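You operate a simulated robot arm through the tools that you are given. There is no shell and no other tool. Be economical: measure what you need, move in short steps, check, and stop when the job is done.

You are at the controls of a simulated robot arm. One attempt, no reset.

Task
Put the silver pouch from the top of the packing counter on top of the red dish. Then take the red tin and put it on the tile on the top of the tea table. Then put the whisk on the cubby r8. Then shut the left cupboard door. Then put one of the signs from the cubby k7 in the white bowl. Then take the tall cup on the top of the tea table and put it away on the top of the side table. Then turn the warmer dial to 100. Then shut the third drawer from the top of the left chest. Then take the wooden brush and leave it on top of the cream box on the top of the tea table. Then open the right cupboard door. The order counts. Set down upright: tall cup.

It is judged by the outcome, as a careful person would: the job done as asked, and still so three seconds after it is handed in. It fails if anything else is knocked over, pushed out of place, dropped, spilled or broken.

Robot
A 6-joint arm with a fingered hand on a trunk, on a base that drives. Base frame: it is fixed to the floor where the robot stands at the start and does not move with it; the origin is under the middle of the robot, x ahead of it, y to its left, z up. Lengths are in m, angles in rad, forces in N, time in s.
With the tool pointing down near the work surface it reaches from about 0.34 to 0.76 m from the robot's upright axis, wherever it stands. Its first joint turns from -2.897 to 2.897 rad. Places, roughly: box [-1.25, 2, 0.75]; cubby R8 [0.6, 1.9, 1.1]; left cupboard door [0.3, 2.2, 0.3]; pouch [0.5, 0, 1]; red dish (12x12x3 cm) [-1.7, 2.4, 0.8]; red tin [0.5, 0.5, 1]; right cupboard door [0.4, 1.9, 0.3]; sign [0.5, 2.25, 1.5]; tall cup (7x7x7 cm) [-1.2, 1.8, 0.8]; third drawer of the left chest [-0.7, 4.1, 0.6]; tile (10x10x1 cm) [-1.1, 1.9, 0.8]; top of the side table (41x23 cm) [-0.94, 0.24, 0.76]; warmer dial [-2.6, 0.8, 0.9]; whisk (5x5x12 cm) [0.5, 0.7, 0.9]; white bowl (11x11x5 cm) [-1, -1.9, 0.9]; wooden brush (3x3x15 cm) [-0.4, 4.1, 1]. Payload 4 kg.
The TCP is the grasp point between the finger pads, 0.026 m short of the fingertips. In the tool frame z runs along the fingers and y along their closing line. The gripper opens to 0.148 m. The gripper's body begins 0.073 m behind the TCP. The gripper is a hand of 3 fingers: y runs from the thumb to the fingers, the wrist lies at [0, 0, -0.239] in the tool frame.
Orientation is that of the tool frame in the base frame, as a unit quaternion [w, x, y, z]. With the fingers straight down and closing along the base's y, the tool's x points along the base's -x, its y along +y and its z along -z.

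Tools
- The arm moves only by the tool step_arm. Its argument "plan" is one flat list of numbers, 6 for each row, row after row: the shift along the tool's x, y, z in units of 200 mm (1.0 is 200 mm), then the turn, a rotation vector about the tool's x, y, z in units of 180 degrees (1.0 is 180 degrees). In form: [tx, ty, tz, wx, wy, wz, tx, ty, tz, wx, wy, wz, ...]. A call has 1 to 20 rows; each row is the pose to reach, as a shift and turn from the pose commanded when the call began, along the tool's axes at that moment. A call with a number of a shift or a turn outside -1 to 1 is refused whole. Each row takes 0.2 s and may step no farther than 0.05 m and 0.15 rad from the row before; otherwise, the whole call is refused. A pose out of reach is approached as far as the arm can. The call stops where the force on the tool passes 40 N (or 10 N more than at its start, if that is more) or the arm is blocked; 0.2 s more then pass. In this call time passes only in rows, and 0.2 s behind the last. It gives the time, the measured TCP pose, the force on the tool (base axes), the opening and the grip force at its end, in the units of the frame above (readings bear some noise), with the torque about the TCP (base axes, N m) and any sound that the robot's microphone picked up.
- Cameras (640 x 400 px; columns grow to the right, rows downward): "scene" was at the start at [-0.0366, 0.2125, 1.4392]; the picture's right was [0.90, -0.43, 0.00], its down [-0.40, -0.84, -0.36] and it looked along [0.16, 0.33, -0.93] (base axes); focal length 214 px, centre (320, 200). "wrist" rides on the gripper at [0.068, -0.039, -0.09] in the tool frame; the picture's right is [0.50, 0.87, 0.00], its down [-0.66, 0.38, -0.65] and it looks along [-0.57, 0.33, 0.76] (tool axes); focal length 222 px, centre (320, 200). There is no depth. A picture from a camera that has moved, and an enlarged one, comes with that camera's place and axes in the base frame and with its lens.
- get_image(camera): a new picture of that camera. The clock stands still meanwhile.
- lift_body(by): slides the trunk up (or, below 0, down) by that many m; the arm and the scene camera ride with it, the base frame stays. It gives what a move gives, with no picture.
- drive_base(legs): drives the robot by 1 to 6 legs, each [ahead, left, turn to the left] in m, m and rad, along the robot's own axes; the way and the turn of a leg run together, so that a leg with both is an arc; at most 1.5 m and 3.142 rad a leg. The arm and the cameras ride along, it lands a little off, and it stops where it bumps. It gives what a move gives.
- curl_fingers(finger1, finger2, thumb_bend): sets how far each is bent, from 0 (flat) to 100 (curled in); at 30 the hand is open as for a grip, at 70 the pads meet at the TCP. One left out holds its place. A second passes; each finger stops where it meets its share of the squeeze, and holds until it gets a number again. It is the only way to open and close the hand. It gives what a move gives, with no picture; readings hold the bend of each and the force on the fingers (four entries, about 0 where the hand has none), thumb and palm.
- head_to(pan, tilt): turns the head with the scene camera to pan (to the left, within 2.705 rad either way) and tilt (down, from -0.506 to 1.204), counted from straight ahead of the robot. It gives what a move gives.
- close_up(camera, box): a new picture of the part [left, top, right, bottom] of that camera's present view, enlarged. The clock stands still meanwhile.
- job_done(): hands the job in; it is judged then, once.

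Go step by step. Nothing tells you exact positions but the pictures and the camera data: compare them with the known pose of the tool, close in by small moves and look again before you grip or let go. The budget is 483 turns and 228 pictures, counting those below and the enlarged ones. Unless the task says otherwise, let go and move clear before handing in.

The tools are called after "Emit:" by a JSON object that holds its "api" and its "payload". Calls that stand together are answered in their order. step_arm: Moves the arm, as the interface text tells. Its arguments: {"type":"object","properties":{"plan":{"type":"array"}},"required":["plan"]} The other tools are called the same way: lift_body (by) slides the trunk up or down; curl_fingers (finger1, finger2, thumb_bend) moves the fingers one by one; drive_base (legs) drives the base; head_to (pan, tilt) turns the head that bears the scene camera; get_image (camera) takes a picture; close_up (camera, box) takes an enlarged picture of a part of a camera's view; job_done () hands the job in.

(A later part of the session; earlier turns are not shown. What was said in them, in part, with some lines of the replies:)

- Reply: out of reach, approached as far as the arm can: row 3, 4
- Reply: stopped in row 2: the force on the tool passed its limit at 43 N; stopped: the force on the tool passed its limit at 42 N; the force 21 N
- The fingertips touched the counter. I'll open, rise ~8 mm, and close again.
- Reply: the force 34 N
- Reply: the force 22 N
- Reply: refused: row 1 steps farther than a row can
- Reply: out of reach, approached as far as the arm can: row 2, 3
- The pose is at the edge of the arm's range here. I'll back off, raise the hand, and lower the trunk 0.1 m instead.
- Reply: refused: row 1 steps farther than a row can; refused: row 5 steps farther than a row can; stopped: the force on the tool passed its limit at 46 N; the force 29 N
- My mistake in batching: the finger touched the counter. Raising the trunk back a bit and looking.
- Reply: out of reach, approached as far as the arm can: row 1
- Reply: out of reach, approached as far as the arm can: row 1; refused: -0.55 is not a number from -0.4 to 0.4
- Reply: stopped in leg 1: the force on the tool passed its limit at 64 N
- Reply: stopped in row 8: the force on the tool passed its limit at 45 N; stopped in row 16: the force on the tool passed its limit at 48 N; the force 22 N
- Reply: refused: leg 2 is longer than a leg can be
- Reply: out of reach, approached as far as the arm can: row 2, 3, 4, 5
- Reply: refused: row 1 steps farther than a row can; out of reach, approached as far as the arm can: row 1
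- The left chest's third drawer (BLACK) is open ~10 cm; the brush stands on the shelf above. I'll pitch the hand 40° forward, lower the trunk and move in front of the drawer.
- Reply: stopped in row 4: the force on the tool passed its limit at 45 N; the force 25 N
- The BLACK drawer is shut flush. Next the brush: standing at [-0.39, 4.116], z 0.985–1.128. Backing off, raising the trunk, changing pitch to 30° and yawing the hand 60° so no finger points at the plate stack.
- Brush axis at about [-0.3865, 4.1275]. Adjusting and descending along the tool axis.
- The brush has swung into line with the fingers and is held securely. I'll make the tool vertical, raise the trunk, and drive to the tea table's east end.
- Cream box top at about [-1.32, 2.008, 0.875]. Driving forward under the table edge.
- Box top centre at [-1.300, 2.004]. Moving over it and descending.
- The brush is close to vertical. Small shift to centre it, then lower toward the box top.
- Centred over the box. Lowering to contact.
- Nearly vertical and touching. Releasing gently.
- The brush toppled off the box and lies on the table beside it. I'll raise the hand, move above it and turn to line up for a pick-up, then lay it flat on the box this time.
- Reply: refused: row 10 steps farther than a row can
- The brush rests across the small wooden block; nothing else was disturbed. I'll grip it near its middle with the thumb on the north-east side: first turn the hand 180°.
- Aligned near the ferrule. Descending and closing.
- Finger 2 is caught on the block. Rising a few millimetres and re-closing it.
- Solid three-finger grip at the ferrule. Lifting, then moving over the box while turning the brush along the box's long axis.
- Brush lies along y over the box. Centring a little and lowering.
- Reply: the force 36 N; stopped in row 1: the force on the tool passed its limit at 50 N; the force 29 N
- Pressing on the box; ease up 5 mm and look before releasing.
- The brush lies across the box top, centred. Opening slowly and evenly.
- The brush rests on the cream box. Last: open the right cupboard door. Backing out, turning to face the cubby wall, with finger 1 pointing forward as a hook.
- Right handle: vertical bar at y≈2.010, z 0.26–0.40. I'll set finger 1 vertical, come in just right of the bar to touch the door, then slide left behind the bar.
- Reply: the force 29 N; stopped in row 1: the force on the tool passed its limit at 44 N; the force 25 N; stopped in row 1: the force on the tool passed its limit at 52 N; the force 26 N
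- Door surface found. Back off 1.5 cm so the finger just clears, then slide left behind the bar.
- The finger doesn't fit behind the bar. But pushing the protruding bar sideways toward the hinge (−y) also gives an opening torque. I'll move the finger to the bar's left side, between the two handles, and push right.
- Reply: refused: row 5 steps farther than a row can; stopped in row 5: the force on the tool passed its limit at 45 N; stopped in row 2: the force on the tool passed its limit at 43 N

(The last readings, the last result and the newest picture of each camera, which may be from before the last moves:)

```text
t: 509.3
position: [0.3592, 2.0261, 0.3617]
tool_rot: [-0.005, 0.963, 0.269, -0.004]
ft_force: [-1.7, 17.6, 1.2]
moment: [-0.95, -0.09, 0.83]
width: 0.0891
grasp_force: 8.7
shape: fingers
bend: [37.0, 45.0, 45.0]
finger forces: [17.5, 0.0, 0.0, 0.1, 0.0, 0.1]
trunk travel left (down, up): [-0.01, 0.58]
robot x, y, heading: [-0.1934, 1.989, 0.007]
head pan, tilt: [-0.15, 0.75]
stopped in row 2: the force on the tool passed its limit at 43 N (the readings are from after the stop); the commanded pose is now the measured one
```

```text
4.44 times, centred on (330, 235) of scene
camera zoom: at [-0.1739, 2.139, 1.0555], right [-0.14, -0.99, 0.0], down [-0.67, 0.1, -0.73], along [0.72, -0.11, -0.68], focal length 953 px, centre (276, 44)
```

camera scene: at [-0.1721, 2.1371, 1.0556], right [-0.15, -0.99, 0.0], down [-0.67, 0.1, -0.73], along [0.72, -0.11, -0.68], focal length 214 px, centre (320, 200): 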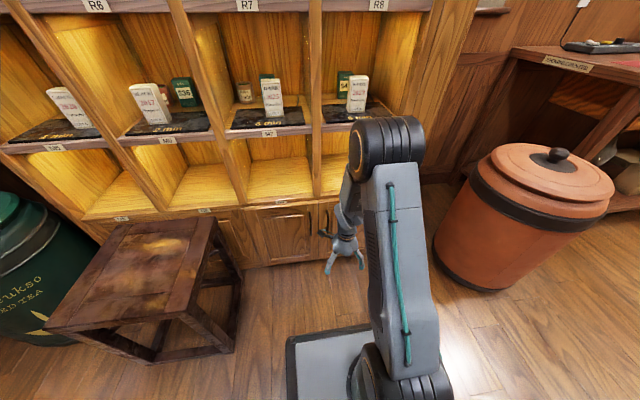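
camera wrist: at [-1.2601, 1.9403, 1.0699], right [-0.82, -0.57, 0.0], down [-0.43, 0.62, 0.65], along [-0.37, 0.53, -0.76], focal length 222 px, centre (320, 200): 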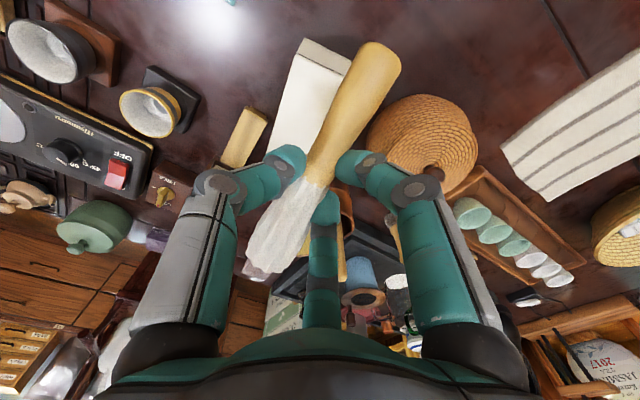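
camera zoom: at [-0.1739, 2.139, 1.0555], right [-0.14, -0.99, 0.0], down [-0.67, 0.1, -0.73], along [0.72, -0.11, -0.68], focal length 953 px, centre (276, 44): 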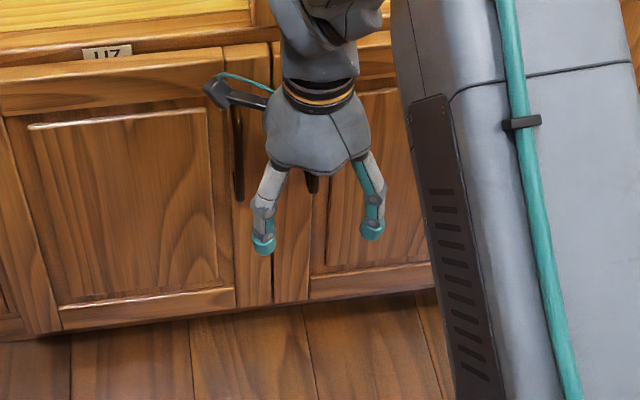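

Sideways push is not enough. I'll try a true grip of the bar with the hand pitched ~38° forward at longer reach. Backing off and re-orienting first.

Emit:
{"api": "step_arm", "payload": {"plan": [-0.05, -0.1, 0, 0, 0, 0, -0.22, -0.2, -0.05, 0, 0, -0.04, -0.39, -0.29, -0.15, 0, 0, -0.085, -0.52, -0.36, -0.25, 0, 0, -0.13, -0.52, -0.36, -0.35, 0, 0, -0.175, -0.52, -0.36, -0.45, 0, 0, -0.22, -0.52, -0.36, -0.5, 0, 0, -0.265, -0.52, -0.36, -0.5, 0, 0, -0.31, -0.52, -0.36, -0.5, 0, 0, -0.333]}}

Emit:
{"api": "drive_base", "payload": {"legs": [[-0.13, 0, 0]]}}

Emit:
{"api": "step_arm", "payload": {"plan": [0, 0, 0, -0.045, 0, 0, 0, 0, 0, -0.09, 0, 0, 0, 0, 0, -0.135, 0, 0, 0, 0, 0, -0.18, 0, 0, 0, 0, 0, -0.215, 0, 0]}}

```text
t: 511.3
position: [0.2346, 2.0316, 0.4619]
tool_rot: [-0.006, 0.7, 0.714, 0.0]
ft_force: [0.3, 0.3, 0.9]
moment: [-0.02, 0.02, 0.02]
width: 0.0917
grasp_force: 0.1
shape: fingers
bend: [37.0, 45.0, 45.0]
finger forces: [0.0, 0.1, 0.1, 0.0, 0.0, 0.0]
trunk travel left (down, up): [-0.01, 0.58]
robot x, y, heading: [-0.1939, 1.9893, -0.002]
head pan, tilt: [-0.15, 0.75]
```

```text
t: 512.6
position: [0.1041, 2.0303, 0.4611]
tool_rot: [-0.005, 0.701, 0.713, -0.001]
ft_force: [-0.3, 1.1, -0.2]
moment: [-0.02, -0.05, 0.01]
width: 0.0918
grasp_force: 0.1
shape: fingers
bend: [37.0, 45.0, 45.0]
finger forces: [0.1, 0.0, 0.0, 0.0, 0.1, 0.0]
trunk travel left (down, up): [-0.01, 0.58]
robot x, y, heading: [-0.3215, 1.9889, 0.0]
head pan, tilt: [-0.15, 0.75]
```

```text
t: 513.8
position: [0.1045, 2.026, 0.4623]
tool_rot: [0.138, 0.689, 0.699, 0.132]
ft_force: [-0.6, 0.4, -0.2]
moment: [0.03, 0.03, 0.01]
width: 0.0921
grasp_force: 0.1
shape: fingers
bend: [37.0, 45.0, 45.0]
finger forces: [0.0, 0.0, 0.1, 0.1, 0.0, 0.1]
out of reach, approached as far as the arm can: row 4, 5
trunk travel left (down, up): [-0.01, 0.58]
robot x, y, heading: [-0.3229, 1.9879, -0.002]
head pan, tilt: [-0.15, 0.75]
```

Emit:
{"api": "step_arm", "payload": {"plan": [0, 0.185, 0.075, 0, 0, 0, 0, 0.37, 0.15, 0, 0, 0, 0, 0.556, 0.225, 0, 0, 0, 0, 0.74, 0.3, 0, 0, 0, 0, 0.927, 0.375, 0, 0, 0]}}

Emit:
{"api": "step_arm", "payload": {"plan": [0, 0, 0, -0.045, 0, 0, 0, 0, 0, -0.09, 0, 0]}}

```text
t: 515.0
position: [0.3047, 2.0282, 0.4626]
tool_rot: [0.138, 0.69, 0.699, 0.132]
ft_force: [-0.9, -0.6, -0.7]
moment: [0.01, 0.02, -0.02]
width: 0.0919
grasp_force: 0.0
shape: fingers
bend: [37.0, 45.0, 45.0]
finger forces: [0.0, 0.0, 0.0, 0.1, 0.0, 0.0]
trunk travel left (down, up): [-0.01, 0.58]
robot x, y, heading: [-0.322, 1.9882, 0.007]
head pan, tilt: [-0.15, 0.75]
```

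```text
t: 515.6
position: [0.3018, 2.0331, 0.4601]
tool_rot: [0.192, 0.672, 0.686, 0.201]
ft_force: [0.2, 0.3, -0.6]
moment: [-0.01, -0.03, -0.02]
width: 0.0918
grasp_force: 0.0
shape: fingers
bend: [37.0, 45.0, 45.0]
finger forces: [0.1, 0.1, 0.0, 0.0, 0.0, 0.0]
out of reach, approached as far as the arm can: row 2
trunk travel left (down, up): [-0.01, 0.58]
robot x, y, heading: [-0.3268, 1.9911, 0.008]
head pan, tilt: [-0.15, 0.75]
```

Emit:
{"api": "drive_base", "payload": {"legs": [[-0.1, 0, 0]]}}

Emit:
{"api": "step_arm", "payload": {"plan": [-0.096, 0.15, 0.05, 0, 0, 0, -0.096, 0.3, 0.2, 0, 0, 0, -0.096, 0.4, 0.4, 0, 0, 0, -0.096, 0.41, 0.55, 0, 0, 0, -0.096, 0.41, 0.702, 0, 0, 0]}}

Emit:
{"api": "step_arm", "payload": {"plan": [0, 0, 0, -0.04, 0, 0]}}

```text
t: 516.7
position: [0.2008, 2.0334, 0.4612]
tool_rot: [0.192, 0.673, 0.686, 0.2]
ft_force: [-0.2, 0.5, 0.1]
moment: [0.01, 0.0, 0.03]
width: 0.0917
grasp_force: 0.0
shape: fingers
bend: [37.0, 45.0, 45.0]
finger forces: [0.1, 0.0, 0.0, 0.1, 0.1, 0.0]
trunk travel left (down, up): [-0.01, 0.58]
robot x, y, heading: [-0.4216, 1.9875, 0.004]
head pan, tilt: [-0.15, 0.75]
```

```text
t: 517.9
position: [0.3452, 2.0171, 0.3862]
tool_rot: [0.192, 0.673, 0.686, 0.201]
ft_force: [0.1, 1.2, -0.2]
moment: [-0.01, 0.03, -0.01]
width: 0.092
grasp_force: 0.0
shape: fingers
bend: [37.0, 45.0, 45.0]
finger forces: [0.1, 0.0, 0.0, 0.0, 0.0, 0.0]
trunk travel left (down, up): [-0.01, 0.58]
robot x, y, heading: [-0.4245, 1.9897, 0.008]
head pan, tilt: [-0.15, 0.75]
```

```text
t: 518.3
position: [0.3464, 2.021, 0.3858]
tool_rot: [0.216, 0.662, 0.678, 0.237]
ft_force: [0.5, -0.8, -0.2]
moment: [0.03, 0.01, -0.03]
width: 0.0919
grasp_force: 0.1
shape: fingers
bend: [37.0, 45.0, 45.0]
finger forces: [0.1, 0.0, 0.1, 0.0, 0.1, 0.0]
out of reach, approached as far as the arm can: row 1
trunk travel left (down, up): [-0.01, 0.58]
robot x, y, heading: [-0.4245, 1.9853, 0.004]
head pan, tilt: [-0.15, 0.75]
```

The pitched pose is reachable at this longer reach. Pre-closing the fingers and driving the hand onto the bar.

Emit:
{"api": "curl_fingers", "payload": {"finger1": 55, "finger2": 55, "thumb_bend": 46}}

Emit:
{"api": "step_arm", "payload": {"plan": [-0.017, 0, 0, 0, 0, 0]}}

Emit:
{"api": "drive_base", "payload": {"legs": [[0.04, 0, 0]]}}

Emit:
{"api": "drive_base", "payload": {"legs": [[0.015, 0, 0]]}}

```text
t: 519.3
position: [0.3462, 2.0213, 0.3855]
tool_rot: [0.216, 0.661, 0.678, 0.237]
ft_force: [0.0, 0.1, -0.3]
moment: [-0.04, 0.0, -0.03]
width: 0.0616
grasp_force: 0.1
shape: fingers
bend: [55.0, 55.0, 46.0]
finger forces: [0.1, 0.0, 0.1, 0.0, 0.1, 0.0]
trunk travel left (down, up): [-0.01, 0.58]
robot x, y, heading: [-0.4242, 1.9846, 0.002]
head pan, tilt: [-0.15, 0.75]
```

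```text
t: 519.7
position: [0.3463, 2.02, 0.3861]
tool_rot: [0.227, 0.659, 0.675, 0.244]
ft_force: [0.6, 0.5, -0.5]
moment: [-0.04, 0.0, 0.0]
width: 0.0615
grasp_force: 0.0
shape: fingers
bend: [55.0, 55.0, 46.0]
finger forces: [0.0, 0.0, 0.1, 0.0, 0.0, 0.1]
trunk travel left (down, up): [-0.01, 0.58]
robot x, y, heading: [-0.4244, 1.988, 0.006]
head pan, tilt: [-0.15, 0.75]
```

```text
t: 520.6
position: [0.3863, 2.0198, 0.3856]
tool_rot: [0.227, 0.659, 0.675, 0.245]
ft_force: [-0.8, -0.3, -0.4]
moment: [-0.02, -0.05, -0.02]
width: 0.0616
grasp_force: 0.0
shape: fingers
bend: [55.0, 55.0, 46.0]
finger forces: [0.1, 0.0, 0.0, 0.1, 0.0, 0.1]
trunk travel left (down, up): [-0.01, 0.58]
robot x, y, heading: [-0.3818, 1.987, 0.001]
head pan, tilt: [-0.15, 0.75]
```

```text
t: 521.4
position: [0.4009, 2.0201, 0.3864]
tool_rot: [0.227, 0.658, 0.675, 0.244]
ft_force: [-2.3, 1.0, -1.4]
moment: [0.02, 0.07, -0.02]
width: 0.0603
grasp_force: 2.0
shape: fingers
bend: [55.0, 56.0, 46.0]
finger forces: [1.2, 2.6, 0.0, 0.0, 0.0, 0.0]
trunk travel left (down, up): [-0.01, 0.58]
robot x, y, heading: [-0.3655, 1.9861, 0.004]
head pan, tilt: [-0.15, 0.75]
```

Fingers touch. Trying to close on the bar and reading the bends.

Emit:
{"api": "curl_fingers", "payload": {"finger1": 70, "finger2": 70, "thumb_bend": 70}}

```text
t: 522.4
position: [0.4006, 2.0209, 0.3852]
tool_rot: [0.225, 0.659, 0.675, 0.244]
ft_force: [-14.3, 6.8, -6.7]
moment: [0.29, 0.55, -0.04]
width: 0.016
grasp_force: 8.4
shape: fingers
bend: [70.0, 69.0, 63.0]
finger forces: [0.0, 0.7, 0.0, 0.0, 17.0, 0.0]
trunk travel left (down, up): [-0.01, 0.58]
robot x, y, heading: [-0.3721, 1.9887, 0.001]
head pan, tilt: [-0.15, 0.75]
```

Emit:
{"api": "curl_fingers", "payload": {"finger1": 85, "finger2": 85}}

```text
t: 523.4
position: [0.402, 2.0205, 0.3853]
tool_rot: [0.226, 0.659, 0.675, 0.244]
ft_force: [-6.6, 12.6, -11.5]
moment: [0.36, 0.65, 0.02]
width: 0.0143
grasp_force: 21.2
shape: fingers
bend: [75.0, 73.0, 63.0]
finger forces: [9.2, 9.2, 0.0, 0.0, 22.8, 0.0]
trunk travel left (down, up): [-0.01, 0.58]
robot x, y, heading: [-0.369, 1.99, 0.002]
head pan, tilt: [-0.15, 0.75]
```

Thin bar gripped between thumb and fingers. Pulling back gently.

Emit:
{"api": "step_arm", "payload": {"plan": [0, -0.02, -0.0155, 0, 0, 0, 0, -0.04, -0.031, 0, 0, 0, 0, -0.06, -0.0465, 0, 0, 0, 0, -0.08, -0.062, 0, 0, 0, 0, -0.1, -0.0775, 0, 0, 0, 0, -0.12, -0.093, 0, 0, 0]}}

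```text
t: 524.8
position: [0.3719, 2.0198, 0.3874]
tool_rot: [0.228, 0.659, 0.674, 0.245]
ft_force: [-1.1, 3.8, -0.1]
moment: [0.09, 0.06, -0.03]
width: 0.0018
grasp_force: 4.5
shape: fingers
bend: [77.0, 75.0, 66.0]
finger forces: [0.1, 0.0, 0.0, 0.1, 8.5, 0.0]
trunk travel left (down, up): [-0.01, 0.58]
robot x, y, heading: [-0.3681, 1.9878, 0.007]
head pan, tilt: [-0.15, 0.75]
```

Emit:
{"api": "close_up", "payload": {"camera": "scene", "box": [320, 150, 420, 250]}}

```text
4.00 times, centred on (370, 200) of scene
camera zoom: at [-0.3481, 2.1376, 1.0559], right [-0.15, -0.99, 0.0], down [-0.67, 0.1, -0.73], along [0.72, -0.11, -0.68], focal length 858 px, centre (120, 200)
```

zoom: 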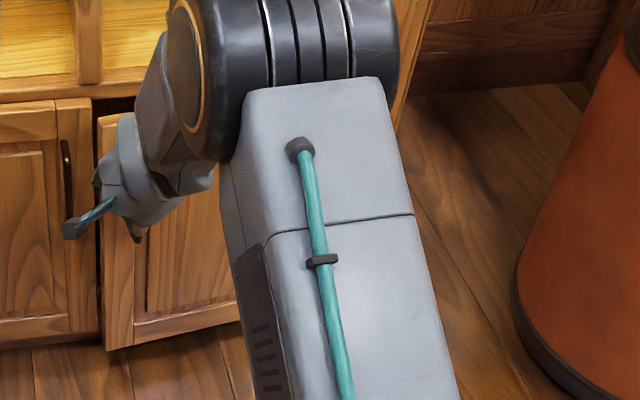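

The right door is now ajar a few centimetres. Retreat, reopen the fingers, drop a little lower on the bar and grip again for a further pull.

Emit:
{"api": "step_arm", "payload": {"plan": [0, -0.196, -0.155, 0, 0, 0, 0, -0.289, -0.037, 0, 0, 0]}}

Emit:
{"api": "curl_fingers", "payload": {"finger1": 54, "finger2": 54, "thumb_bend": 46}}

```text
t: 525.4
position: [0.3225, 2.0151, 0.3566]
tool_rot: [0.229, 0.659, 0.673, 0.247]
ft_force: [11.5, -22.4, 20.0]
moment: [0.26, 0.3, 0.3]
width: 0.0044
grasp_force: 13.7
shape: fingers
bend: [80.0, 77.0, 70.0]
finger forces: [0.0, 28.2, 0.1, 0.0, 0.0, 0.0]
trunk travel left (down, up): [-0.01, 0.58]
robot x, y, heading: [-0.3685, 1.9852, 0.001]
head pan, tilt: [-0.15, 0.75]
```

```text
t: 526.4
position: [0.3214, 2.0184, 0.3536]
tool_rot: [0.226, 0.658, 0.675, 0.245]
ft_force: [-0.9, 0.4, -0.1]
moment: [-0.04, -0.01, -0.02]
width: 0.0619
grasp_force: 0.2
shape: fingers
bend: [54.0, 54.0, 46.0]
finger forces: [0.1, 0.0, 0.0, 0.0, 0.1, 0.1]
trunk travel left (down, up): [-0.01, 0.58]
robot x, y, heading: [-0.3685, 1.9883, 0.003]
head pan, tilt: [-0.15, 0.75]
```

The fingers stayed hooked during the retreat (28 N), so the door should have opened further. Re-approaching the bar, now nearer and further right.

Emit:
{"api": "step_arm", "payload": {"plan": [0, -0.078, -0.062, 0, 0, 0, -0.14, -0.078, -0.062, 0, 0, 0]}}

Emit:
{"api": "step_arm", "payload": {"plan": [0, 0.04, 0.031, 0, 0, 0, 0, 0.08, 0.062, 0, 0, 0]}}

Emit:
{"api": "step_arm", "payload": {"plan": [0, 0.04, 0.031, 0, 0, 0, 0, 0.08, 0.062, 0, 0, 0]}}

```text
t: 527.0
position: [0.3015, 1.9906, 0.3527]
tool_rot: [0.227, 0.659, 0.674, 0.245]
ft_force: [-0.2, 1.3, -0.6]
moment: [-0.04, 0.02, -0.03]
width: 0.0622
grasp_force: 0.1
shape: fingers
bend: [54.0, 54.0, 46.0]
finger forces: [0.0, 0.0, 0.0, 0.0, 0.0, 0.1]
trunk travel left (down, up): [-0.01, 0.58]
robot x, y, heading: [-0.3661, 1.9892, 0.002]
head pan, tilt: [-0.15, 0.75]
```

```text
t: 527.6
position: [0.321, 1.9907, 0.3532]
tool_rot: [0.226, 0.659, 0.675, 0.244]
ft_force: [-0.3, -0.3, 0.7]
moment: [0.03, 0.01, 0.05]
width: 0.0621
grasp_force: 0.1
shape: fingers
bend: [54.0, 54.0, 46.0]
finger forces: [0.0, 0.1, 0.0, 0.1, 0.1, 0.0]
trunk travel left (down, up): [-0.01, 0.58]
robot x, y, heading: [-0.3684, 1.9868, 0.006]
head pan, tilt: [-0.15, 0.75]
```

```text
t: 528.2
position: [0.3427, 1.9909, 0.3548]
tool_rot: [0.226, 0.659, 0.675, 0.244]
ft_force: [0.1, -1.3, -0.3]
moment: [-0.01, 0.0, 0.02]
width: 0.0621
grasp_force: 0.1
shape: fingers
bend: [54.0, 54.0, 46.0]
finger forces: [0.1, 0.1, 0.0, 0.0, 0.1, 0.0]
trunk travel left (down, up): [-0.01, 0.58]
robot x, y, heading: [-0.3659, 1.9896, 0.006]
head pan, tilt: [-0.15, 0.75]
```

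Emit:
{"api": "step_arm", "payload": {"plan": [0, 0.04, 0.031, 0, 0, 0]}}

Emit:
{"api": "step_arm", "payload": {"plan": [0, 0.04, 0.031, 0, 0, 0]}}

Emit:
{"api": "step_arm", "payload": {"plan": [0, 0.04, 0.031, 0, 0, 0]}}

```text
t: 528.6
position: [0.3516, 1.9906, 0.3547]
tool_rot: [0.227, 0.659, 0.675, 0.244]
ft_force: [0.9, -1.0, -0.4]
moment: [0.01, -0.03, 0.0]
width: 0.0617
grasp_force: 0.1
shape: fingers
bend: [54.0, 54.0, 46.0]
finger forces: [0.0, 0.0, 0.0, 0.0, 0.1, 0.0]
trunk travel left (down, up): [-0.01, 0.58]
robot x, y, heading: [-0.3656, 1.981, 0.004]
head pan, tilt: [-0.15, 0.75]
```

```text
t: 529.0
position: [0.3625, 1.9907, 0.3551]
tool_rot: [0.227, 0.659, 0.675, 0.243]
ft_force: [0.4, 0.4, 0.2]
moment: [0.01, 0.02, -0.01]
width: 0.0619
grasp_force: 0.2
shape: fingers
bend: [54.0, 54.0, 46.0]
finger forces: [0.0, 0.0, 0.1, 0.0, 0.1, 0.0]
trunk travel left (down, up): [-0.01, 0.58]
robot x, y, heading: [-0.3673, 1.9874, 0.004]
head pan, tilt: [-0.15, 0.75]
```

```text
t: 529.4
position: [0.3729, 1.9915, 0.3547]
tool_rot: [0.226, 0.659, 0.675, 0.244]
ft_force: [-0.3, 0.1, 0.7]
moment: [0.02, -0.03, -0.04]
width: 0.0621
grasp_force: 0.2
shape: fingers
bend: [54.0, 54.0, 46.0]
finger forces: [0.0, 0.0, 0.1, 0.1, 0.0, 0.1]
trunk travel left (down, up): [-0.01, 0.58]
robot x, y, heading: [-0.3665, 1.9866, 0.003]
head pan, tilt: [-0.15, 0.75]
```

Emit:
{"api": "step_arm", "payload": {"plan": [0, 0.04, 0.031, 0, 0, 0]}}

Emit:
{"api": "step_arm", "payload": {"plan": [0, 0.04, 0.031, 0, 0, 0]}}

Emit:
{"api": "step_arm", "payload": {"plan": [0, 0.04, 0.031, 0, 0, 0]}}

```text
t: 529.8
position: [0.3832, 1.9903, 0.355]
tool_rot: [0.227, 0.659, 0.674, 0.244]
ft_force: [0.7, -0.3, -0.2]
moment: [0.02, -0.01, -0.02]
width: 0.0635
grasp_force: 0.4
shape: fingers
bend: [53.0, 54.0, 46.0]
finger forces: [0.2, 0.1, 0.0, 0.0, 0.0, 0.1]
trunk travel left (down, up): [-0.01, 0.58]
robot x, y, heading: [-0.3694, 1.9856, 0.005]
head pan, tilt: [-0.15, 0.75]
```

```text
t: 530.2
position: [0.3939, 1.9913, 0.3557]
tool_rot: [0.227, 0.659, 0.675, 0.244]
ft_force: [-0.5, 0.1, 0.6]
moment: [0.02, 0.0, 0.01]
width: 0.0629
grasp_force: 0.1
shape: fingers
bend: [54.0, 54.0, 46.0]
finger forces: [0.0, 0.0, 0.1, 0.1, 0.0, 0.0]
trunk travel left (down, up): [-0.01, 0.58]
robot x, y, heading: [-0.3678, 1.9858, 0.002]
head pan, tilt: [-0.15, 0.75]
```

```text
t: 530.6
position: [0.403, 1.9918, 0.3551]
tool_rot: [0.226, 0.659, 0.675, 0.244]
ft_force: [-9.1, -0.9, 2.1]
moment: [0.0, 0.01, -0.04]
width: 0.0591
grasp_force: 4.7
shape: fingers
bend: [55.0, 56.0, 46.0]
finger forces: [4.0, 5.5, 0.0, 0.0, 0.0, 0.0]
trunk travel left (down, up): [-0.01, 0.58]
robot x, y, heading: [-0.3682, 1.9863, 0.003]
head pan, tilt: [-0.15, 0.75]
```

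I likely nudged the door shut again while probing. Repeating the successful grip: same pose as before, then a slow, long pull without letting go.

Emit:
{"api": "step_arm", "payload": {"plan": [0, -0.15, -0.12, 0, 0, 0, 0, -0.3, -0.24, 0, 0, 0, 0.07, -0.26, -0.29, 0, 0, 0, 0.145, -0.21, -0.36, 0, 0, 0, 0.145, -0.1, -0.27, 0, 0, 0, 0.145, 0.0, -0.19, 0, 0, 0, 0.145, 0.05, -0.152, 0, 0, 0, 0.145, 0.09, -0.121, 0, 0, 0]}}

```text
t: 532.4
position: [0.4, 2.0216, 0.3844]
tool_rot: [0.227, 0.66, 0.674, 0.244]
ft_force: [-6.7, -0.5, 1.3]
moment: [0.01, 0.04, -0.05]
width: 0.0601
grasp_force: 3.3
shape: fingers
bend: [55.0, 55.0, 46.0]
finger forces: [2.3, 4.0, 0.1, 0.1, 0.0, 0.1]
trunk travel left (down, up): [-0.01, 0.58]
robot x, y, heading: [-0.368, 1.9883, 0.008]
head pan, tilt: [-0.15, 0.75]
```

Emit:
{"api": "step_arm", "payload": {"plan": [0, -0.016, -0.012, 0, 0, 0, 0, -0.09, 0.086, 0, 0, 0, 0, -0.078, 0.098, 0, 0, 0]}}

Emit:
{"api": "curl_fingers", "payload": {"finger1": 72, "finger2": 72}}

Emit:
{"api": "curl_fingers", "payload": {"thumb_bend": 72}}

Emit:
{"api": "curl_fingers", "payload": {"finger1": 90, "finger2": 90, "thumb_bend": 75}}

```text
t: 533.2
position: [0.4013, 2.0218, 0.3605]
tool_rot: [0.226, 0.659, 0.675, 0.244]
ft_force: [-7.1, -0.3, 2.5]
moment: [-0.06, 0.0, -0.04]
width: 0.0596
grasp_force: 3.6
shape: fingers
bend: [55.0, 56.0, 46.0]
finger forces: [2.9, 4.7, 0.0, 0.1, 0.0, 0.0]
trunk travel left (down, up): [-0.01, 0.58]
robot x, y, heading: [-0.3696, 1.9909, 0.002]
head pan, tilt: [-0.15, 0.75]
```

```text
t: 534.2
position: [0.4019, 2.0208, 0.3599]
tool_rot: [0.227, 0.658, 0.675, 0.244]
ft_force: [0.4, -0.3, -0.1]
moment: [0.0, -0.03, -0.06]
width: 0.0414
grasp_force: 0.0
shape: fingers
bend: [71.0, 71.0, 46.0]
finger forces: [0.1, 0.0, 0.0, 0.1, 0.0, 0.0]
trunk travel left (down, up): [-0.01, 0.58]
robot x, y, heading: [-0.3673, 1.9861, 0.004]
head pan, tilt: [-0.15, 0.75]
```

```text
t: 535.2
position: [0.4004, 2.022, 0.3599]
tool_rot: [0.226, 0.659, 0.675, 0.243]
ft_force: [-15.3, 9.5, -9.3]
moment: [0.33, 0.57, -0.05]
width: 0.0138
grasp_force: 9.9
shape: fingers
bend: [71.0, 71.0, 63.0]
finger forces: [0.1, 2.7, 0.0, 0.0, 17.5, 0.0]
trunk travel left (down, up): [-0.01, 0.58]
robot x, y, heading: [-0.3693, 1.9866, 0.006]
head pan, tilt: [-0.15, 0.75]
```

```text
t: 536.2
position: [0.4008, 2.0234, 0.3602]
tool_rot: [0.226, 0.659, 0.675, 0.244]
ft_force: [-10.2, 11.7, -7.6]
moment: [0.47, 0.8, -0.06]
width: 0.0131
grasp_force: 24.7
shape: fingers
bend: [76.0, 74.0, 63.0]
finger forces: [11.1, 13.2, 0.0, 0.1, 25.6, 0.1]
trunk travel left (down, up): [-0.01, 0.58]
robot x, y, heading: [-0.3706, 1.9874, 0.002]
head pan, tilt: [-0.15, 0.75]
```

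Gripped at 25 N. Slow pull (2 cm/s).

Emit:
{"api": "step_arm", "payload": {"plan": [0, -0.012, -0.0095, 0, 0, 0, 0, -0.024, -0.019, 0, 0, 0, 0, -0.036, -0.0285, 0, 0, 0, 0, -0.048, -0.038, 0, 0, 0, 0, -0.06, -0.0475, 0, 0, 0, 0, -0.072, -0.057, 0, 0, 0, 0, -0.084, -0.0665, 0, 0, 0, 0, -0.096, -0.076, 0, 0, 0, 0, -0.108, -0.0855, 0, 0, 0, 0, -0.12, -0.095, 0, 0, 0]}}

```text
t: 538.4
position: [0.3718, 2.0203, 0.3613]
tool_rot: [0.226, 0.659, 0.675, 0.245]
ft_force: [-1.3, 5.2, -0.9]
moment: [0.11, 0.05, -0.01]
width: 0.0009
grasp_force: 0.0
shape: fingers
bend: [78.0, 75.0, 68.0]
finger forces: [0.0, 0.0, 0.1, 0.0, 0.1, 0.0]
trunk travel left (down, up): [-0.01, 0.58]
robot x, y, heading: [-0.366, 1.9887, 0.005]
head pan, tilt: [-0.15, 0.75]
```

The door follows; continuing the slow pull with a slight drift to the right.

Emit:
{"api": "step_arm", "payload": {"plan": [0, -0.012, -0.0095, 0, 0, 0, -0.002, -0.024, -0.019, 0, 0, 0, -0.005, -0.036, -0.0285, 0, 0, 0, -0.008, -0.048, -0.038, 0, 0, 0, -0.012, -0.06, -0.0475, 0, 0, 0, -0.016, -0.072, -0.057, 0, 0, 0, -0.02, -0.084, -0.0665, 0, 0, 0, -0.025, -0.096, -0.076, 0, 0, 0, -0.03, -0.108, -0.0855, 0, 0, 0, -0.035, -0.12, -0.095, 0, 0, 0]}}

```text
t: 540.6
position: [0.34, 2.0133, 0.3595]
tool_rot: [0.226, 0.658, 0.675, 0.244]
ft_force: [0.4, -0.3, 0.2]
moment: [-0.01, 0.02, 0.0]
width: 0.0009
grasp_force: 0.4
shape: fingers
bend: [78.0, 76.0, 68.0]
finger forces: [0.1, 0.2, 0.1, 0.0, 0.0, 0.1]
trunk travel left (down, up): [-0.01, 0.58]
robot x, y, heading: [-0.368, 1.986, 0.001]
head pan, tilt: [-0.15, 0.75]
```

Slipped free, door presumably ajar ~3 cm. Repeat from there without pushing it: retreat, open, straddle the bar at x≈0.366, close, pull.

Emit:
{"api": "step_arm", "payload": {"plan": [0.01, -0.117, -0.093, 0, 0, 0]}}

Emit:
{"api": "curl_fingers", "payload": {"finger1": 54, "finger2": 54, "thumb_bend": 46}}

Emit:
{"api": "step_arm", "payload": {"plan": [0, 0.1, 0.079, 0, 0, 0, 0, 0.16, 0.126, 0, 0, 0, 0, 0.215, 0.17, 0, 0, 0]}}

Emit:
{"api": "curl_fingers", "payload": {"finger1": 72, "finger2": 72}}

Emit:
{"api": "curl_fingers", "payload": {"thumb_bend": 75}}

```text
t: 541.0
position: [0.3109, 2.0095, 0.3603]
tool_rot: [0.228, 0.66, 0.673, 0.244]
ft_force: [13.5, -23.5, 1.1]
moment: [0.39, 0.21, 0.3]
width: 0.0055
grasp_force: 13.1
shape: fingers
bend: [81.0, 76.0, 73.0]
finger forces: [0.0, 25.8, 0.0, 0.1, 0.0, 0.0]
trunk travel left (down, up): [-0.01, 0.58]
robot x, y, heading: [-0.375, 1.99, 0.004]
head pan, tilt: [-0.15, 0.75]
```

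```text
t: 542.0
position: [0.31, 2.0134, 0.3595]
tool_rot: [0.226, 0.658, 0.676, 0.244]
ft_force: [-0.1, -0.3, 0.3]
moment: [-0.01, -0.01, 0.03]
width: 0.0619
grasp_force: 0.2
shape: fingers
bend: [54.0, 54.0, 46.0]
finger forces: [0.0, 0.0, 0.1, 0.0, 0.0, 0.1]
trunk travel left (down, up): [-0.01, 0.58]
robot x, y, heading: [-0.3677, 1.9839, 0.006]
head pan, tilt: [-0.15, 0.75]
```

```text
t: 542.8
position: [0.3656, 2.0162, 0.3603]
tool_rot: [0.226, 0.659, 0.674, 0.245]
ft_force: [-1.2, -0.1, 0.2]
moment: [0.02, 0.0, -0.01]
width: 0.062
grasp_force: 0.0
shape: fingers
bend: [54.0, 54.0, 46.0]
finger forces: [0.0, 0.0, 0.0, 0.1, 0.0, 0.0]
trunk travel left (down, up): [-0.01, 0.58]
robot x, y, heading: [-0.3699, 1.988, -0.001]
head pan, tilt: [-0.15, 0.75]
```

```text
t: 543.8
position: [0.3652, 2.0155, 0.3607]
tool_rot: [0.226, 0.659, 0.674, 0.244]
ft_force: [0.5, 0.0, 0.0]
moment: [0.0, 0.01, 0.03]
width: 0.0409
grasp_force: 0.1
shape: fingers
bend: [71.0, 71.0, 46.0]
finger forces: [0.0, 0.0, 0.0, 0.1, 0.0, 0.0]
trunk travel left (down, up): [-0.01, 0.58]
robot x, y, heading: [-0.3697, 1.9902, -0.001]
head pan, tilt: [-0.15, 0.75]
```

```text
t: 544.8
position: [0.3657, 2.0162, 0.3605]
tool_rot: [0.227, 0.659, 0.674, 0.244]
ft_force: [0.7, -0.4, -0.2]
moment: [0.0, -0.01, -0.01]
width: 0.0
grasp_force: 0.0
shape: fingers
bend: [71.0, 71.0, 71.0]
finger forces: [0.0, 0.0, 0.0, 0.0, 0.1, 0.1]
trunk travel left (down, up): [-0.01, 0.58]
robot x, y, heading: [-0.3696, 1.9905, 0.0]
head pan, tilt: [-0.15, 0.75]
```

Emit:
{"api": "close_up", "payload": {"camera": "scene", "box": [310, 150, 430, 270]}}

```text
3.33 times, centred on (370, 210) of scene
camera zoom: at [-0.3481, 2.1375, 1.0556], right [-0.15, -0.99, 0.0], down [-0.67, 0.1, -0.73], along [0.72, -0.11, -0.68], focal length 715 px, centre (153, 167)
```

zoom: 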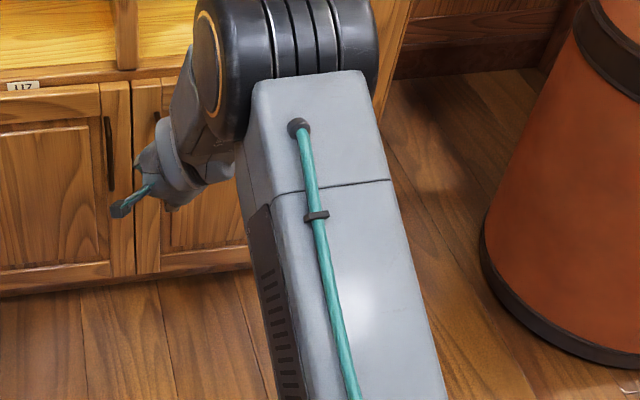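

No pictures remain, so I continue by touch with the recipe that worked. Retreat, open, and re-grip the bar at the known spot.

Emit:
{"api": "step_arm", "payload": {"plan": [0, -0.117, -0.093, 0, 0, 0, 0.02, -0.235, -0.186, 0, 0, 0]}}

Emit:
{"api": "curl_fingers", "payload": {"finger1": 55, "finger2": 55, "thumb_bend": 46}}

Emit:
{"api": "step_arm", "payload": {"plan": [0, 0.1, 0.08, 0, 0, 0, 0, 0.2, 0.16, 0, 0, 0, 0, 0.3, 0.238, 0, 0, 0, 0, 0.345, 0.273, 0, 0, 0, 0, 0.372, 0.295, 0, 0, 0]}}

```text
t: 545.4
position: [0.3048, 2.0187, 0.3593]
tool_rot: [0.226, 0.659, 0.675, 0.244]
ft_force: [-0.1, -0.1, -1.0]
moment: [-0.01, -0.01, -0.01]
width: 0.0
grasp_force: 0.1
shape: fingers
bend: [71.0, 71.0, 71.0]
finger forces: [0.0, 0.1, 0.0, 0.1, 0.0, 0.0]
trunk travel left (down, up): [-0.01, 0.58]
robot x, y, heading: [-0.3684, 1.9874, 0.008]
head pan, tilt: [-0.15, 0.75]
```

```text
t: 546.4
position: [0.3049, 2.0182, 0.3594]
tool_rot: [0.228, 0.659, 0.675, 0.244]
ft_force: [-0.3, 0.4, 0.5]
moment: [-0.01, 0.0, -0.01]
width: 0.0604
grasp_force: 0.1
shape: fingers
bend: [55.0, 55.0, 46.0]
finger forces: [0.0, 0.0, 0.1, 0.1, 0.0, 0.0]
trunk travel left (down, up): [-0.01, 0.58]
robot x, y, heading: [-0.3678, 1.9903, 0.0]
head pan, tilt: [-0.15, 0.75]
```

```text
t: 547.6
position: [0.4008, 2.0199, 0.361]
tool_rot: [0.226, 0.658, 0.675, 0.244]
ft_force: [-2.5, 0.1, 1.2]
moment: [-0.03, 0.01, -0.06]
width: 0.0606
grasp_force: 1.5
shape: fingers
bend: [55.0, 56.0, 46.0]
finger forces: [0.4, 2.6, 0.0, 0.0, 0.0, 0.0]
trunk travel left (down, up): [-0.01, 0.58]
robot x, y, heading: [-0.3664, 1.9869, 0.001]
head pan, tilt: [-0.15, 0.75]
```

Emit:
{"api": "curl_fingers", "payload": {"finger1": 72, "finger2": 72}}

Emit:
{"api": "curl_fingers", "payload": {"thumb_bend": 72}}

Emit:
{"api": "curl_fingers", "payload": {"finger1": 90, "finger2": 90, "thumb_bend": 75}}

```text
t: 548.6
position: [0.3994, 2.0204, 0.3612]
tool_rot: [0.227, 0.658, 0.675, 0.244]
ft_force: [1.8, -0.5, -1.0]
moment: [-0.02, 0.0, 0.04]
width: 0.0409
grasp_force: 0.1
shape: fingers
bend: [71.0, 71.0, 46.0]
finger forces: [0.1, 0.0, 0.1, 0.0, 0.0, 0.0]
trunk travel left (down, up): [-0.01, 0.58]
robot x, y, heading: [-0.3701, 1.99, -0.002]
head pan, tilt: [-0.15, 0.75]
```

```text
t: 549.6
position: [0.3999, 2.0216, 0.3591]
tool_rot: [0.226, 0.659, 0.675, 0.243]
ft_force: [-13.3, 5.2, -9.5]
moment: [0.22, 0.51, -0.03]
width: 0.0129
grasp_force: 8.9
shape: fingers
bend: [72.0, 71.0, 63.0]
finger forces: [0.0, 3.2, 0.1, 0.1, 15.7, 0.0]
trunk travel left (down, up): [-0.01, 0.58]
robot x, y, heading: [-0.3693, 1.9873, 0.006]
head pan, tilt: [-0.15, 0.75]
```

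```text
t: 550.6
position: [0.4, 2.0211, 0.3602]
tool_rot: [0.226, 0.658, 0.676, 0.243]
ft_force: [-5.2, 10.9, -11.4]
moment: [0.35, 0.59, 0.02]
width: 0.0131
grasp_force: 22.2
shape: fingers
bend: [75.0, 73.0, 64.0]
finger forces: [11.1, 11.8, 0.0, 0.0, 21.9, 0.1]
trunk travel left (down, up): [-0.01, 0.58]
robot x, y, heading: [-0.3685, 1.9906, 0.003]
head pan, tilt: [-0.15, 0.75]
```

Gripped at 22 N. Slow 6 cm pull (1.5 cm/s) along the door's arc.

Emit:
{"api": "step_arm", "payload": {"plan": [-0.0011, -0.0117, -0.0093, 0, 0, 0, -0.0024, -0.0235, -0.0186, 0, 0, 0, -0.0042, -0.0352, -0.0279, 0, 0, 0, -0.0062, -0.047, -0.0371, 0, 0, 0, -0.0086, -0.0587, -0.0464, 0, 0, 0, -0.0112, -0.0705, -0.0557, 0, 0, 0, -0.0142, -0.0822, -0.065, 0, 0, 0, -0.0176, -0.094, -0.0743, 0, 0, 0, -0.0212, -0.1057, -0.0836, 0, 0, 0, -0.0252, -0.1175, -0.0929, 0, 0, 0, -0.0295, -0.1292, -0.1021, 0, 0, 0, -0.0341, -0.1409, -0.1114, 0, 0, 0, -0.0391, -0.1527, -0.1207, 0, 0, 0, -0.0444, -0.1644, -0.13, 0, 0, 0, -0.05, -0.1762, -0.1393, 0, 0, 0, -0.0559, -0.1879, -0.1486, 0, 0, 0, -0.0621, -0.1997, -0.1578, 0, 0, 0, -0.0687, -0.2114, -0.1671, 0, 0, 0, -0.0756, -0.2232, -0.1764, 0, 0, 0, -0.083, -0.2349, -0.1857, 0, 0, 0]}}

```text
t: 554.8
position: [0.3398, 2.0031, 0.3603]
tool_rot: [0.227, 0.659, 0.674, 0.245]
ft_force: [-11.7, 28.0, -6.1]
moment: [0.66, 0.84, 0.12]
width: 0.0129
grasp_force: 30.2
shape: fingers
bend: [75.0, 73.0, 64.0]
finger forces: [14.7, 13.7, 0.1, 0.0, 31.7, 0.1]
trunk travel left (down, up): [-0.01, 0.58]
robot x, y, heading: [-0.3686, 1.9882, 0.004]
head pan, tilt: [-0.15, 0.75]
```

Grip holds. Continuing the slow arc pull.

Emit:
{"api": "step_arm", "payload": {"plan": [0.002, -0.0117, -0.0093, 0, 0, 0, 0.004, -0.0235, -0.0186, 0, 0, 0, 0.006, -0.0352, -0.0279, 0, 0, 0, 0.001, -0.047, -0.0371, 0, 0, 0, -0.004, -0.0587, -0.0464, 0, 0, 0, -0.0095, -0.0705, -0.0557, 0, 0, 0, -0.015, -0.0822, -0.065, 0, 0, 0, -0.02, -0.094, -0.0743, 0, 0, 0, -0.026, -0.1057, -0.0836, 0, 0, 0, -0.032, -0.1175, -0.0929, 0, 0, 0, -0.038, -0.1292, -0.1021, 0, 0, 0, -0.044, -0.1409, -0.1114, 0, 0, 0, -0.05, -0.1527, -0.1207, 0, 0, 0, -0.056, -0.1644, -0.13, 0, 0, 0, -0.063, -0.1762, -0.1393, 0, 0, 0, -0.069, -0.1879, -0.1486, 0, 0, 0, -0.076, -0.1997, -0.1578, 0, 0, 0, -0.083, -0.2114, -0.1671, 0, 0, 0, -0.09, -0.2232, -0.1764, 0, 0, 0, -0.097, -0.2349, -0.1857, 0, 0, 0]}}

```text
t: 559.0
position: [0.2822, 1.9803, 0.3592]
tool_rot: [0.226, 0.659, 0.675, 0.244]
ft_force: [1.7, -2.5, 0.7]
moment: [0.05, 0.01, 0.01]
width: 0.0002
grasp_force: 1.2
shape: fingers
bend: [76.0, 74.0, 68.0]
finger forces: [0.0, 2.5, 0.0, 0.0, 0.1, 0.0]
trunk travel left (down, up): [-0.01, 0.58]
robot x, y, heading: [-0.3679, 1.9867, 0.004]
head pan, tilt: [-0.15, 0.75]
```

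Still hooked lightly. Continuing along the arc toward ~50°.

Emit:
{"api": "step_arm", "payload": {"plan": [-0.0092, -0.0088, -0.007, 0, 0, 0, -0.0189, -0.0176, -0.0139, 0, 0, 0, -0.029, -0.0264, -0.0209, 0, 0, 0, -0.0396, -0.0352, -0.0278, 0, 0, 0, -0.0506, -0.044, -0.0348, 0, 0, 0, -0.062, -0.0528, -0.0418, 0, 0, 0, -0.0739, -0.0616, -0.0487, 0, 0, 0, -0.0862, -0.0704, -0.0557, 0, 0, 0, -0.099, -0.0792, -0.0626, 0, 0, 0, -0.1122, -0.088, -0.0696, 0, 0, 0, -0.1259, -0.0968, -0.0766, 0, 0, 0, -0.14, -0.1056, -0.0835, 0, 0, 0, -0.1545, -0.1144, -0.0905, 0, 0, 0, -0.1695, -0.1232, -0.0974, 0, 0, 0, -0.185, -0.132, -0.1044, 0, 0, 0, -0.2008, -0.1408, -0.1114, 0, 0, 0, -0.2172, -0.1496, -0.1183, 0, 0, 0, -0.2339, -0.1584, -0.1253, 0, 0, 0, -0.2511, -0.1672, -0.1322, 0, 0, 0, -0.2688, -0.176, -0.1392, 0, 0, 0]}}

```text
t: 562.7
position: [0.2409, 1.9391, 0.3577]
tool_rot: [0.225, 0.656, 0.677, 0.245]
ft_force: [-6.8, 9.1, 6.4]
moment: [0.96, -0.46, 0.54]
width: 0.0003
grasp_force: 22.2
shape: fingers
bend: [76.0, 74.0, 68.0]
finger forces: [17.7, 0.1, 0.1, 0.0, 27.1, 0.0]
trunk travel left (down, up): [-0.01, 0.58]
robot x, y, heading: [-0.3733, 1.985, 0.009]
head pan, tilt: [-0.15, 0.75]
stopped in row 18: the force on the tool passed its limit at 42 N (the readings are from after the stop); the commanded pose is now the measured one
```

Pressing on the bar sideways now — that also opens it. Continue mostly −y.

Emit:
{"api": "step_arm", "payload": {"plan": [-0.009, -0.006, -0.005, 0, 0, 0, -0.018, -0.012, -0.01, 0, 0, 0, -0.027, -0.018, -0.015, 0, 0, 0, -0.036, -0.024, -0.02, 0, 0, 0, -0.045, -0.03, -0.025, 0, 0, 0, -0.054, -0.036, -0.03, 0, 0, 0, -0.063, -0.042, -0.035, 0, 0, 0, -0.072, -0.048, -0.04, 0, 0, 0, -0.081, -0.054, -0.045, 0, 0, 0, -0.09, -0.06, -0.05, 0, 0, 0, -0.1, -0.066, -0.054, 0, 0, 0, -0.11, -0.071, -0.058, 0, 0, 0, -0.12, -0.076, -0.062, 0, 0, 0, -0.13, -0.081, -0.066, 0, 0, 0, -0.14, -0.086, -0.07, 0, 0, 0]}}

```text
t: 564.4
position: [0.2314, 1.9265, 0.3587]
tool_rot: [0.225, 0.655, 0.679, 0.244]
ft_force: [-6.4, 8.9, 7.0]
moment: [1.4, -0.66, 0.81]
width: 0.0
grasp_force: 54.8
shape: fingers
bend: [75.0, 74.0, 68.0]
finger forces: [64.2, 16.1, 0.0, 0.0, 28.3, 0.0]
trunk travel left (down, up): [-0.01, 0.58]
robot x, y, heading: [-0.3687, 1.9882, 0.008]
head pan, tilt: [-0.15, 0.75]
stopped in row 8: the force on the tool passed its limit at 43 N (the readings are from after the stop); the commanded pose is now the measured one
```

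The door is open roughly 45–50° and the bar is jamming in the fixed hand. Releasing: thumb first, then fingers, then retreat toward −x.

Emit:
{"api": "curl_fingers", "payload": {"thumb_bend": 44}}

Emit:
{"api": "curl_fingers", "payload": {"finger1": 55, "finger2": 55}}

Emit:
{"api": "step_arm", "payload": {"plan": [0, -0.03, -0.024, 0, 0, 0, 0, -0.06, -0.047, 0, 0, 0, 0, -0.1, -0.079, 0, 0, 0, 0, -0.15, -0.119, 0, 0, 0, 0, -0.22, -0.174, 0, 0, 0, 0, -0.31, -0.245, 0, 0, 0]}}

```text
t: 565.4
position: [0.2312, 1.9254, 0.3576]
tool_rot: [0.224, 0.656, 0.678, 0.244]
ft_force: [2.9, 0.3, 12.1]
moment: [0.88, -0.48, 0.65]
width: 0.0387
grasp_force: 25.5
shape: fingers
bend: [75.0, 74.0, 44.0]
finger forces: [36.9, 14.6, 0.1, 0.0, 0.0, 0.0]
trunk travel left (down, up): [-0.01, 0.58]
robot x, y, heading: [-0.3695, 1.9881, 0.004]
head pan, tilt: [-0.15, 0.75]
```

```text
t: 566.4
position: [0.2313, 1.9247, 0.3559]
tool_rot: [0.224, 0.657, 0.677, 0.244]
ft_force: [0.1, 1.1, -0.1]
moment: [-0.01, -0.01, -0.02]
width: 0.0646
grasp_force: 0.1
shape: fingers
bend: [55.0, 55.0, 44.0]
finger forces: [0.1, 0.0, 0.1, 0.0, 0.0, 0.0]
trunk travel left (down, up): [-0.01, 0.58]
robot x, y, heading: [-0.3701, 1.9903, 0.005]
head pan, tilt: [-0.15, 0.75]
```

```text
t: 567.8
position: [0.1507, 1.9233, 0.3557]
tool_rot: [0.224, 0.657, 0.678, 0.244]
ft_force: [0.9, -0.1, 0.2]
moment: [-0.03, -0.01, -0.02]
width: 0.0647
grasp_force: 0.1
shape: fingers
bend: [55.0, 55.0, 44.0]
finger forces: [0.0, 0.0, 0.1, 0.1, 0.0, 0.0]
trunk travel left (down, up): [-0.01, 0.58]
robot x, y, heading: [-0.371, 1.9885, 0.006]
head pan, tilt: [-0.15, 0.75]
```

Released cleanly. Now I go round the free edge with a closed hand to push the door further open from inside.

Emit:
{"api": "curl_fingers", "payload": {"finger1": 70, "finger2": 70, "thumb_bend": 70}}

Emit:
{"api": "step_arm", "payload": {"plan": [0.19, 0, 0, 0, 0, 0, 0.38, 0, 0, 0, 0, 0, 0.57, 0, 0, 0, 0, 0, 0.77, 0, 0, 0, 0, 0]}}

Emit:
{"api": "step_arm", "payload": {"plan": [0, 0.12, 0.095, 0, 0, 0, 0, 0.24, 0.19, 0, 0, 0, 0, 0.36, 0.285, 0, 0, 0, 0, 0.48, 0.38, 0, 0, 0, 0, 0.6, 0.475, 0, 0, 0, 0, 0.7, 0.553, 0, 0, 0]}}

```text
t: 568.8
position: [0.1511, 1.9215, 0.3568]
tool_rot: [0.225, 0.657, 0.677, 0.244]
ft_force: [-0.8, -0.1, 0.4]
moment: [-0.01, -0.03, -0.01]
width: 0.0001
grasp_force: 0.1
shape: fingers
bend: [70.0, 70.0, 70.0]
finger forces: [0.0, 0.0, 0.1, 0.1, 0.0, 0.0]
trunk travel left (down, up): [-0.01, 0.58]
robot x, y, heading: [-0.3713, 1.9879, 0.005]
head pan, tilt: [-0.15, 0.75]
```

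```text
t: 569.8
position: [0.1454, 2.0752, 0.3581]
tool_rot: [0.224, 0.657, 0.677, 0.243]
ft_force: [-0.4, -0.5, 0.1]
moment: [-0.04, -0.02, -0.01]
width: 0.0002
grasp_force: 0.0
shape: fingers
bend: [70.0, 70.0, 70.0]
finger forces: [0.0, 0.0, 0.1, 0.0, 0.1, 0.1]
trunk travel left (down, up): [-0.01, 0.58]
robot x, y, heading: [-0.3671, 1.9875, 0.004]
head pan, tilt: [-0.15, 0.75]
```

```text
t: 571.2
position: [0.3256, 2.0831, 0.3592]
tool_rot: [0.225, 0.657, 0.677, 0.244]
ft_force: [0.2, -0.5, 0.0]
moment: [0.02, 0.02, -0.01]
width: 0.0002
grasp_force: 0.0
shape: fingers
bend: [70.0, 70.0, 70.0]
finger forces: [0.0, 0.0, 0.0, 0.0, 0.0, 0.0]
trunk travel left (down, up): [-0.01, 0.58]
robot x, y, heading: [-0.3667, 1.9871, 0.002]
head pan, tilt: [-0.15, 0.75]
```

Emit:
{"api": "step_arm", "payload": {"plan": [-0.04, 0, 0, 0, 0, 0, -0.08, 0, 0, 0, 0, 0, -0.12, 0, 0, 0, 0, 0, -0.16, 0, 0, 0, 0, 0, -0.2, 0, 0, 0, 0, 0, -0.24, 0, 0, 0, 0, 0, -0.28, 0, 0, 0, 0, 0, -0.32, 0, 0, 0, 0, 0, -0.36, 0, 0, 0, 0, 0, -0.4, 0, 0, 0, 0, 0, -0.44, 0, 0, 0, 0, 0, -0.48, 0, 0, 0, 0, 0, -0.52, 0, 0, 0, 0, 0, -0.56, 0, 0, 0, 0, 0]}}

Emit:
{"api": "step_arm", "payload": {"plan": [-0.02, 0, 0, 0, 0, 0, -0.04, 0, 0, 0, 0, 0, -0.06, 0, 0, 0, 0, 0, -0.08, 0, 0, 0, 0, 0, -0.1, 0, 0, 0, 0, 0, -0.12, 0, 0, 0, 0, 0, -0.14, 0, 0, 0, 0, 0, -0.16, 0, 0, 0, 0, 0, -0.18, 0, 0, 0, 0, 0, -0.2, 0, 0, 0, 0, 0, -0.22, 0, 0, 0, 0, 0, -0.24, 0, 0, 0, 0, 0, -0.26, 0, 0, 0, 0, 0, -0.28, 0, 0, 0, 0, 0, -0.3, 0, 0, 0, 0, 0]}}

```text
t: 572.8
position: [0.3231, 2.0348, 0.3582]
tool_rot: [0.221, 0.654, 0.681, 0.243]
ft_force: [-7.4, 9.7, 5.8]
moment: [-1.01, -0.23, -0.92]
width: 0.0002
grasp_force: 6.0
shape: fingers
bend: [70.0, 70.0, 70.0]
finger forces: [0.0, 0.1, 0.1, 0.1, 0.0, 13.3]
trunk travel left (down, up): [-0.01, 0.58]
robot x, y, heading: [-0.373, 1.9905, 0.007]
head pan, tilt: [-0.15, 0.75]
stopped in row 8: the force on the tool passed its limit at 49 N (the readings are from after the stop); the commanded pose is now the measured one
```

```text
t: 573.3
position: [0.3218, 2.0341, 0.3577]
tool_rot: [0.22, 0.653, 0.682, 0.243]
ft_force: [-7.7, 11.3, 6.5]
moment: [-1.13, -0.1, -0.97]
width: 0.0002
grasp_force: 6.9
shape: fingers
bend: [70.0, 70.0, 70.0]
finger forces: [0.0, 0.0, 0.0, 0.0, 0.1, 14.4]
trunk travel left (down, up): [-0.01, 0.58]
robot x, y, heading: [-0.372, 1.9913, 0.007]
head pan, tilt: [-0.15, 0.75]
stopped in row 2: the force on the tool passed its limit at 45 N (the readings are from after the stop); the commanded pose is now the measured one
```

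The palm is hitting the door's end face (door at ~35°). I'll lift a little, go further in past the edge, and push from the inner side.

Emit:
{"api": "step_arm", "payload": {"plan": [0.08, 0, 0, 0, 0, 0, 0.08, 0.08, -0.1, 0, 0, 0, 0.08, 0.155, -0.196, 0, 0, 0, 0.08, 0.255, -0.117, 0, 0, 0, 0.08, 0.355, -0.038, 0, 0, 0, 0.08, 0.45, 0.038, 0, 0, 0, 0.08, 0.545, 0.113, 0, 0, 0]}}

```text
t: 574.9
position: [0.4049, 2.0475, 0.4066]
tool_rot: [0.242, 0.637, 0.695, 0.231]
ft_force: [-2.2, -0.2, 0.0]
moment: [0.01, -0.03, -0.1]
width: 0.0
grasp_force: 0.9
shape: fingers
bend: [70.0, 70.0, 70.0]
finger forces: [1.5, 0.0, 0.0, 0.0, 0.1, 0.2]
out of reach, approached as far as the arm can: row 5, 6, 7
trunk travel left (down, up): [-0.01, 0.58]
robot x, y, heading: [-0.3699, 1.9913, 0.01]
head pan, tilt: [-0.15, 0.75]
```

Emit:
{"api": "step_arm", "payload": {"plan": [-0.03, 0, 0, 0, 0, 0, -0.06, 0, 0, 0, 0, 0, -0.09, 0, 0, 0, 0, 0, -0.12, 0, 0, 0, 0, 0, -0.15, 0, 0, 0, 0, 0, -0.18, 0, 0, 0, 0, 0, -0.21, 0, 0, 0, 0, 0, -0.24, 0, 0, 0, 0, 0, -0.27, 0, 0, 0, 0, 0, -0.3, 0, 0, 0, 0, 0, -0.33, 0, 0, 0, 0, 0, -0.36, 0, 0, 0, 0, 0, -0.39, 0, 0, 0, 0, 0, -0.42, 0, 0, 0, 0, 0, -0.45, 0, 0, 0, 0, 0]}}

```text
t: 578.1
position: [0.4069, 1.9597, 0.405]
tool_rot: [0.22, 0.654, 0.682, 0.242]
ft_force: [0.1, 0.0, 0.4]
moment: [0.02, 0.0, -0.01]
width: 0.0
grasp_force: 0.1
shape: fingers
bend: [70.0, 70.0, 70.0]
finger forces: [0.1, 0.1, 0.0, 0.1, 0.0, 0.1]
out of reach, approached as far as the arm can: row 1, 2, 3, 4, 5, 6
trunk travel left (down, up): [-0.01, 0.58]
robot x, y, heading: [-0.368, 1.9856, 0.01]
head pan, tilt: [-0.15, 0.75]
```

Inside, behind the door. Continuing the sweep toward −y.

Emit:
{"api": "step_arm", "payload": {"plan": [-0.03, 0, 0, 0, 0, 0, -0.06, 0, 0, 0, 0, 0, -0.09, 0, 0, 0, 0, 0, -0.12, 0, 0, 0, 0, 0, -0.15, 0, 0, 0, 0, 0, -0.18, 0, 0, 0, 0, 0, -0.21, 0, 0, 0, 0, 0, -0.24, 0, 0, 0, 0, 0, -0.27, 0, 0, 0, 0, 0, -0.3, 0, 0, 0, 0, 0, -0.33, 0, 0, 0, 0, 0, -0.36, 0, 0, 0, 0, 0, -0.39, 0, 0, 0, 0, 0, -0.42, 0, 0, 0, 0, 0]}}

```text
t: 581.1
position: [0.4114, 1.8746, 0.4027]
tool_rot: [0.22, 0.654, 0.682, 0.243]
ft_force: [-0.1, 0.0, 0.3]
moment: [0.02, 0.0, 0.01]
width: 0.0
grasp_force: 0.0
shape: fingers
bend: [70.0, 70.0, 70.0]
finger forces: [0.0, 0.0, 0.0, 0.0, 0.0, 0.0]
trunk travel left (down, up): [-0.01, 0.58]
robot x, y, heading: [-0.3725, 1.9892, 0.005]
head pan, tilt: [-0.15, 0.75]
```

The door is now opened to about 70°. Sliding outward and pushing a little more to pass 90°.

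Emit:
{"api": "step_arm", "payload": {"plan": [0, -0.1, -0.079, 0, 0, 0, 0, -0.2, -0.158, 0, 0, 0, 0, -0.3, -0.237, 0, 0, 0, -0.03, -0.3, -0.237, 0, 0, 0, -0.06, -0.3, -0.237, 0, 0, 0, -0.09, -0.3, -0.237, 0, 0, 0, -0.12, -0.3, -0.237, 0, 0, 0, -0.15, -0.3, -0.237, 0, 0, 0, -0.18, -0.3, -0.237, 0, 0, 0, -0.21, -0.3, -0.237, 0, 0, 0, -0.24, -0.3, -0.237, 0, 0, 0, -0.27, -0.3, -0.237, 0, 0, 0, -0.3, -0.3, -0.237, 0, 0, 0]}}

```text
t: 583.9
position: [0.3368, 1.8119, 0.4021]
tool_rot: [0.221, 0.654, 0.682, 0.242]
ft_force: [-0.4, -1.0, -0.9]
moment: [0.03, -0.01, 0.0]
width: 0.0
grasp_force: 0.2
shape: fingers
bend: [70.0, 70.0, 70.0]
finger forces: [0.0, 0.1, 0.0, 0.1, 0.0, 0.0]
trunk travel left (down, up): [-0.01, 0.58]
robot x, y, heading: [-0.3688, 1.9886, 0.008]
head pan, tilt: [-0.15, 0.75]
```

Door pushed to roughly a right angle. Moving clear: left, then back.

Emit:
{"api": "step_arm", "payload": {"plan": [0.1, 0, 0, 0, 0, 0, 0.2, 0, 0, 0, 0, 0, 0.35, 0, 0, 0, 0, 0, 0.5, 0, 0, 0, 0, 0]}}

Emit:
{"api": "drive_base", "payload": {"legs": [[-0.2, 0, 0]]}}

```text
t: 584.9
position: [0.3338, 1.9109, 0.4028]
tool_rot: [0.22, 0.654, 0.682, 0.243]
ft_force: [-0.4, 0.3, 0.9]
moment: [0.01, -0.02, -0.01]
width: 0.0
grasp_force: 0.1
shape: fingers
bend: [70.0, 70.0, 70.0]
finger forces: [0.0, 0.1, 0.1, 0.0, 0.0, 0.1]
trunk travel left (down, up): [-0.01, 0.58]
robot x, y, heading: [-0.372, 1.9893, 0.011]
head pan, tilt: [-0.15, 0.75]
```

```text
t: 586.5
position: [0.1331, 1.9088, 0.402]
tool_rot: [0.221, 0.655, 0.681, 0.243]
ft_force: [0.3, -0.3, 0.2]
moment: [0.01, -0.01, 0.01]
width: 0.0
grasp_force: 0.1
shape: fingers
bend: [70.0, 70.0, 70.0]
finger forces: [0.1, 0.0, 0.1, 0.0, 0.1, 0.1]
trunk travel left (down, up): [-0.01, 0.58]
robot x, y, heading: [-0.5719, 1.9887, 0.009]
head pan, tilt: [-0.15, 0.75]
```

The hand is clear and every step has been carried out, though the last one, the right door, was done by touch with no picture left to confirm it. Handing in.

Emit:
{"api": "job_done", "payload": {}}

```text
The job is handed in.
```

I carried out all ten steps in order and handed the job in. Two things fall short of certain:

- **Brush:** it toppled off the cream box onto the tea table when I first stood it up. I picked it up and laid it flat across the box top. The pictures showed nothing else disturbed.
- **Right cupboard door:** I had no pictures left, so I judged it by touch only. By my estimate it is open to about a right angle.
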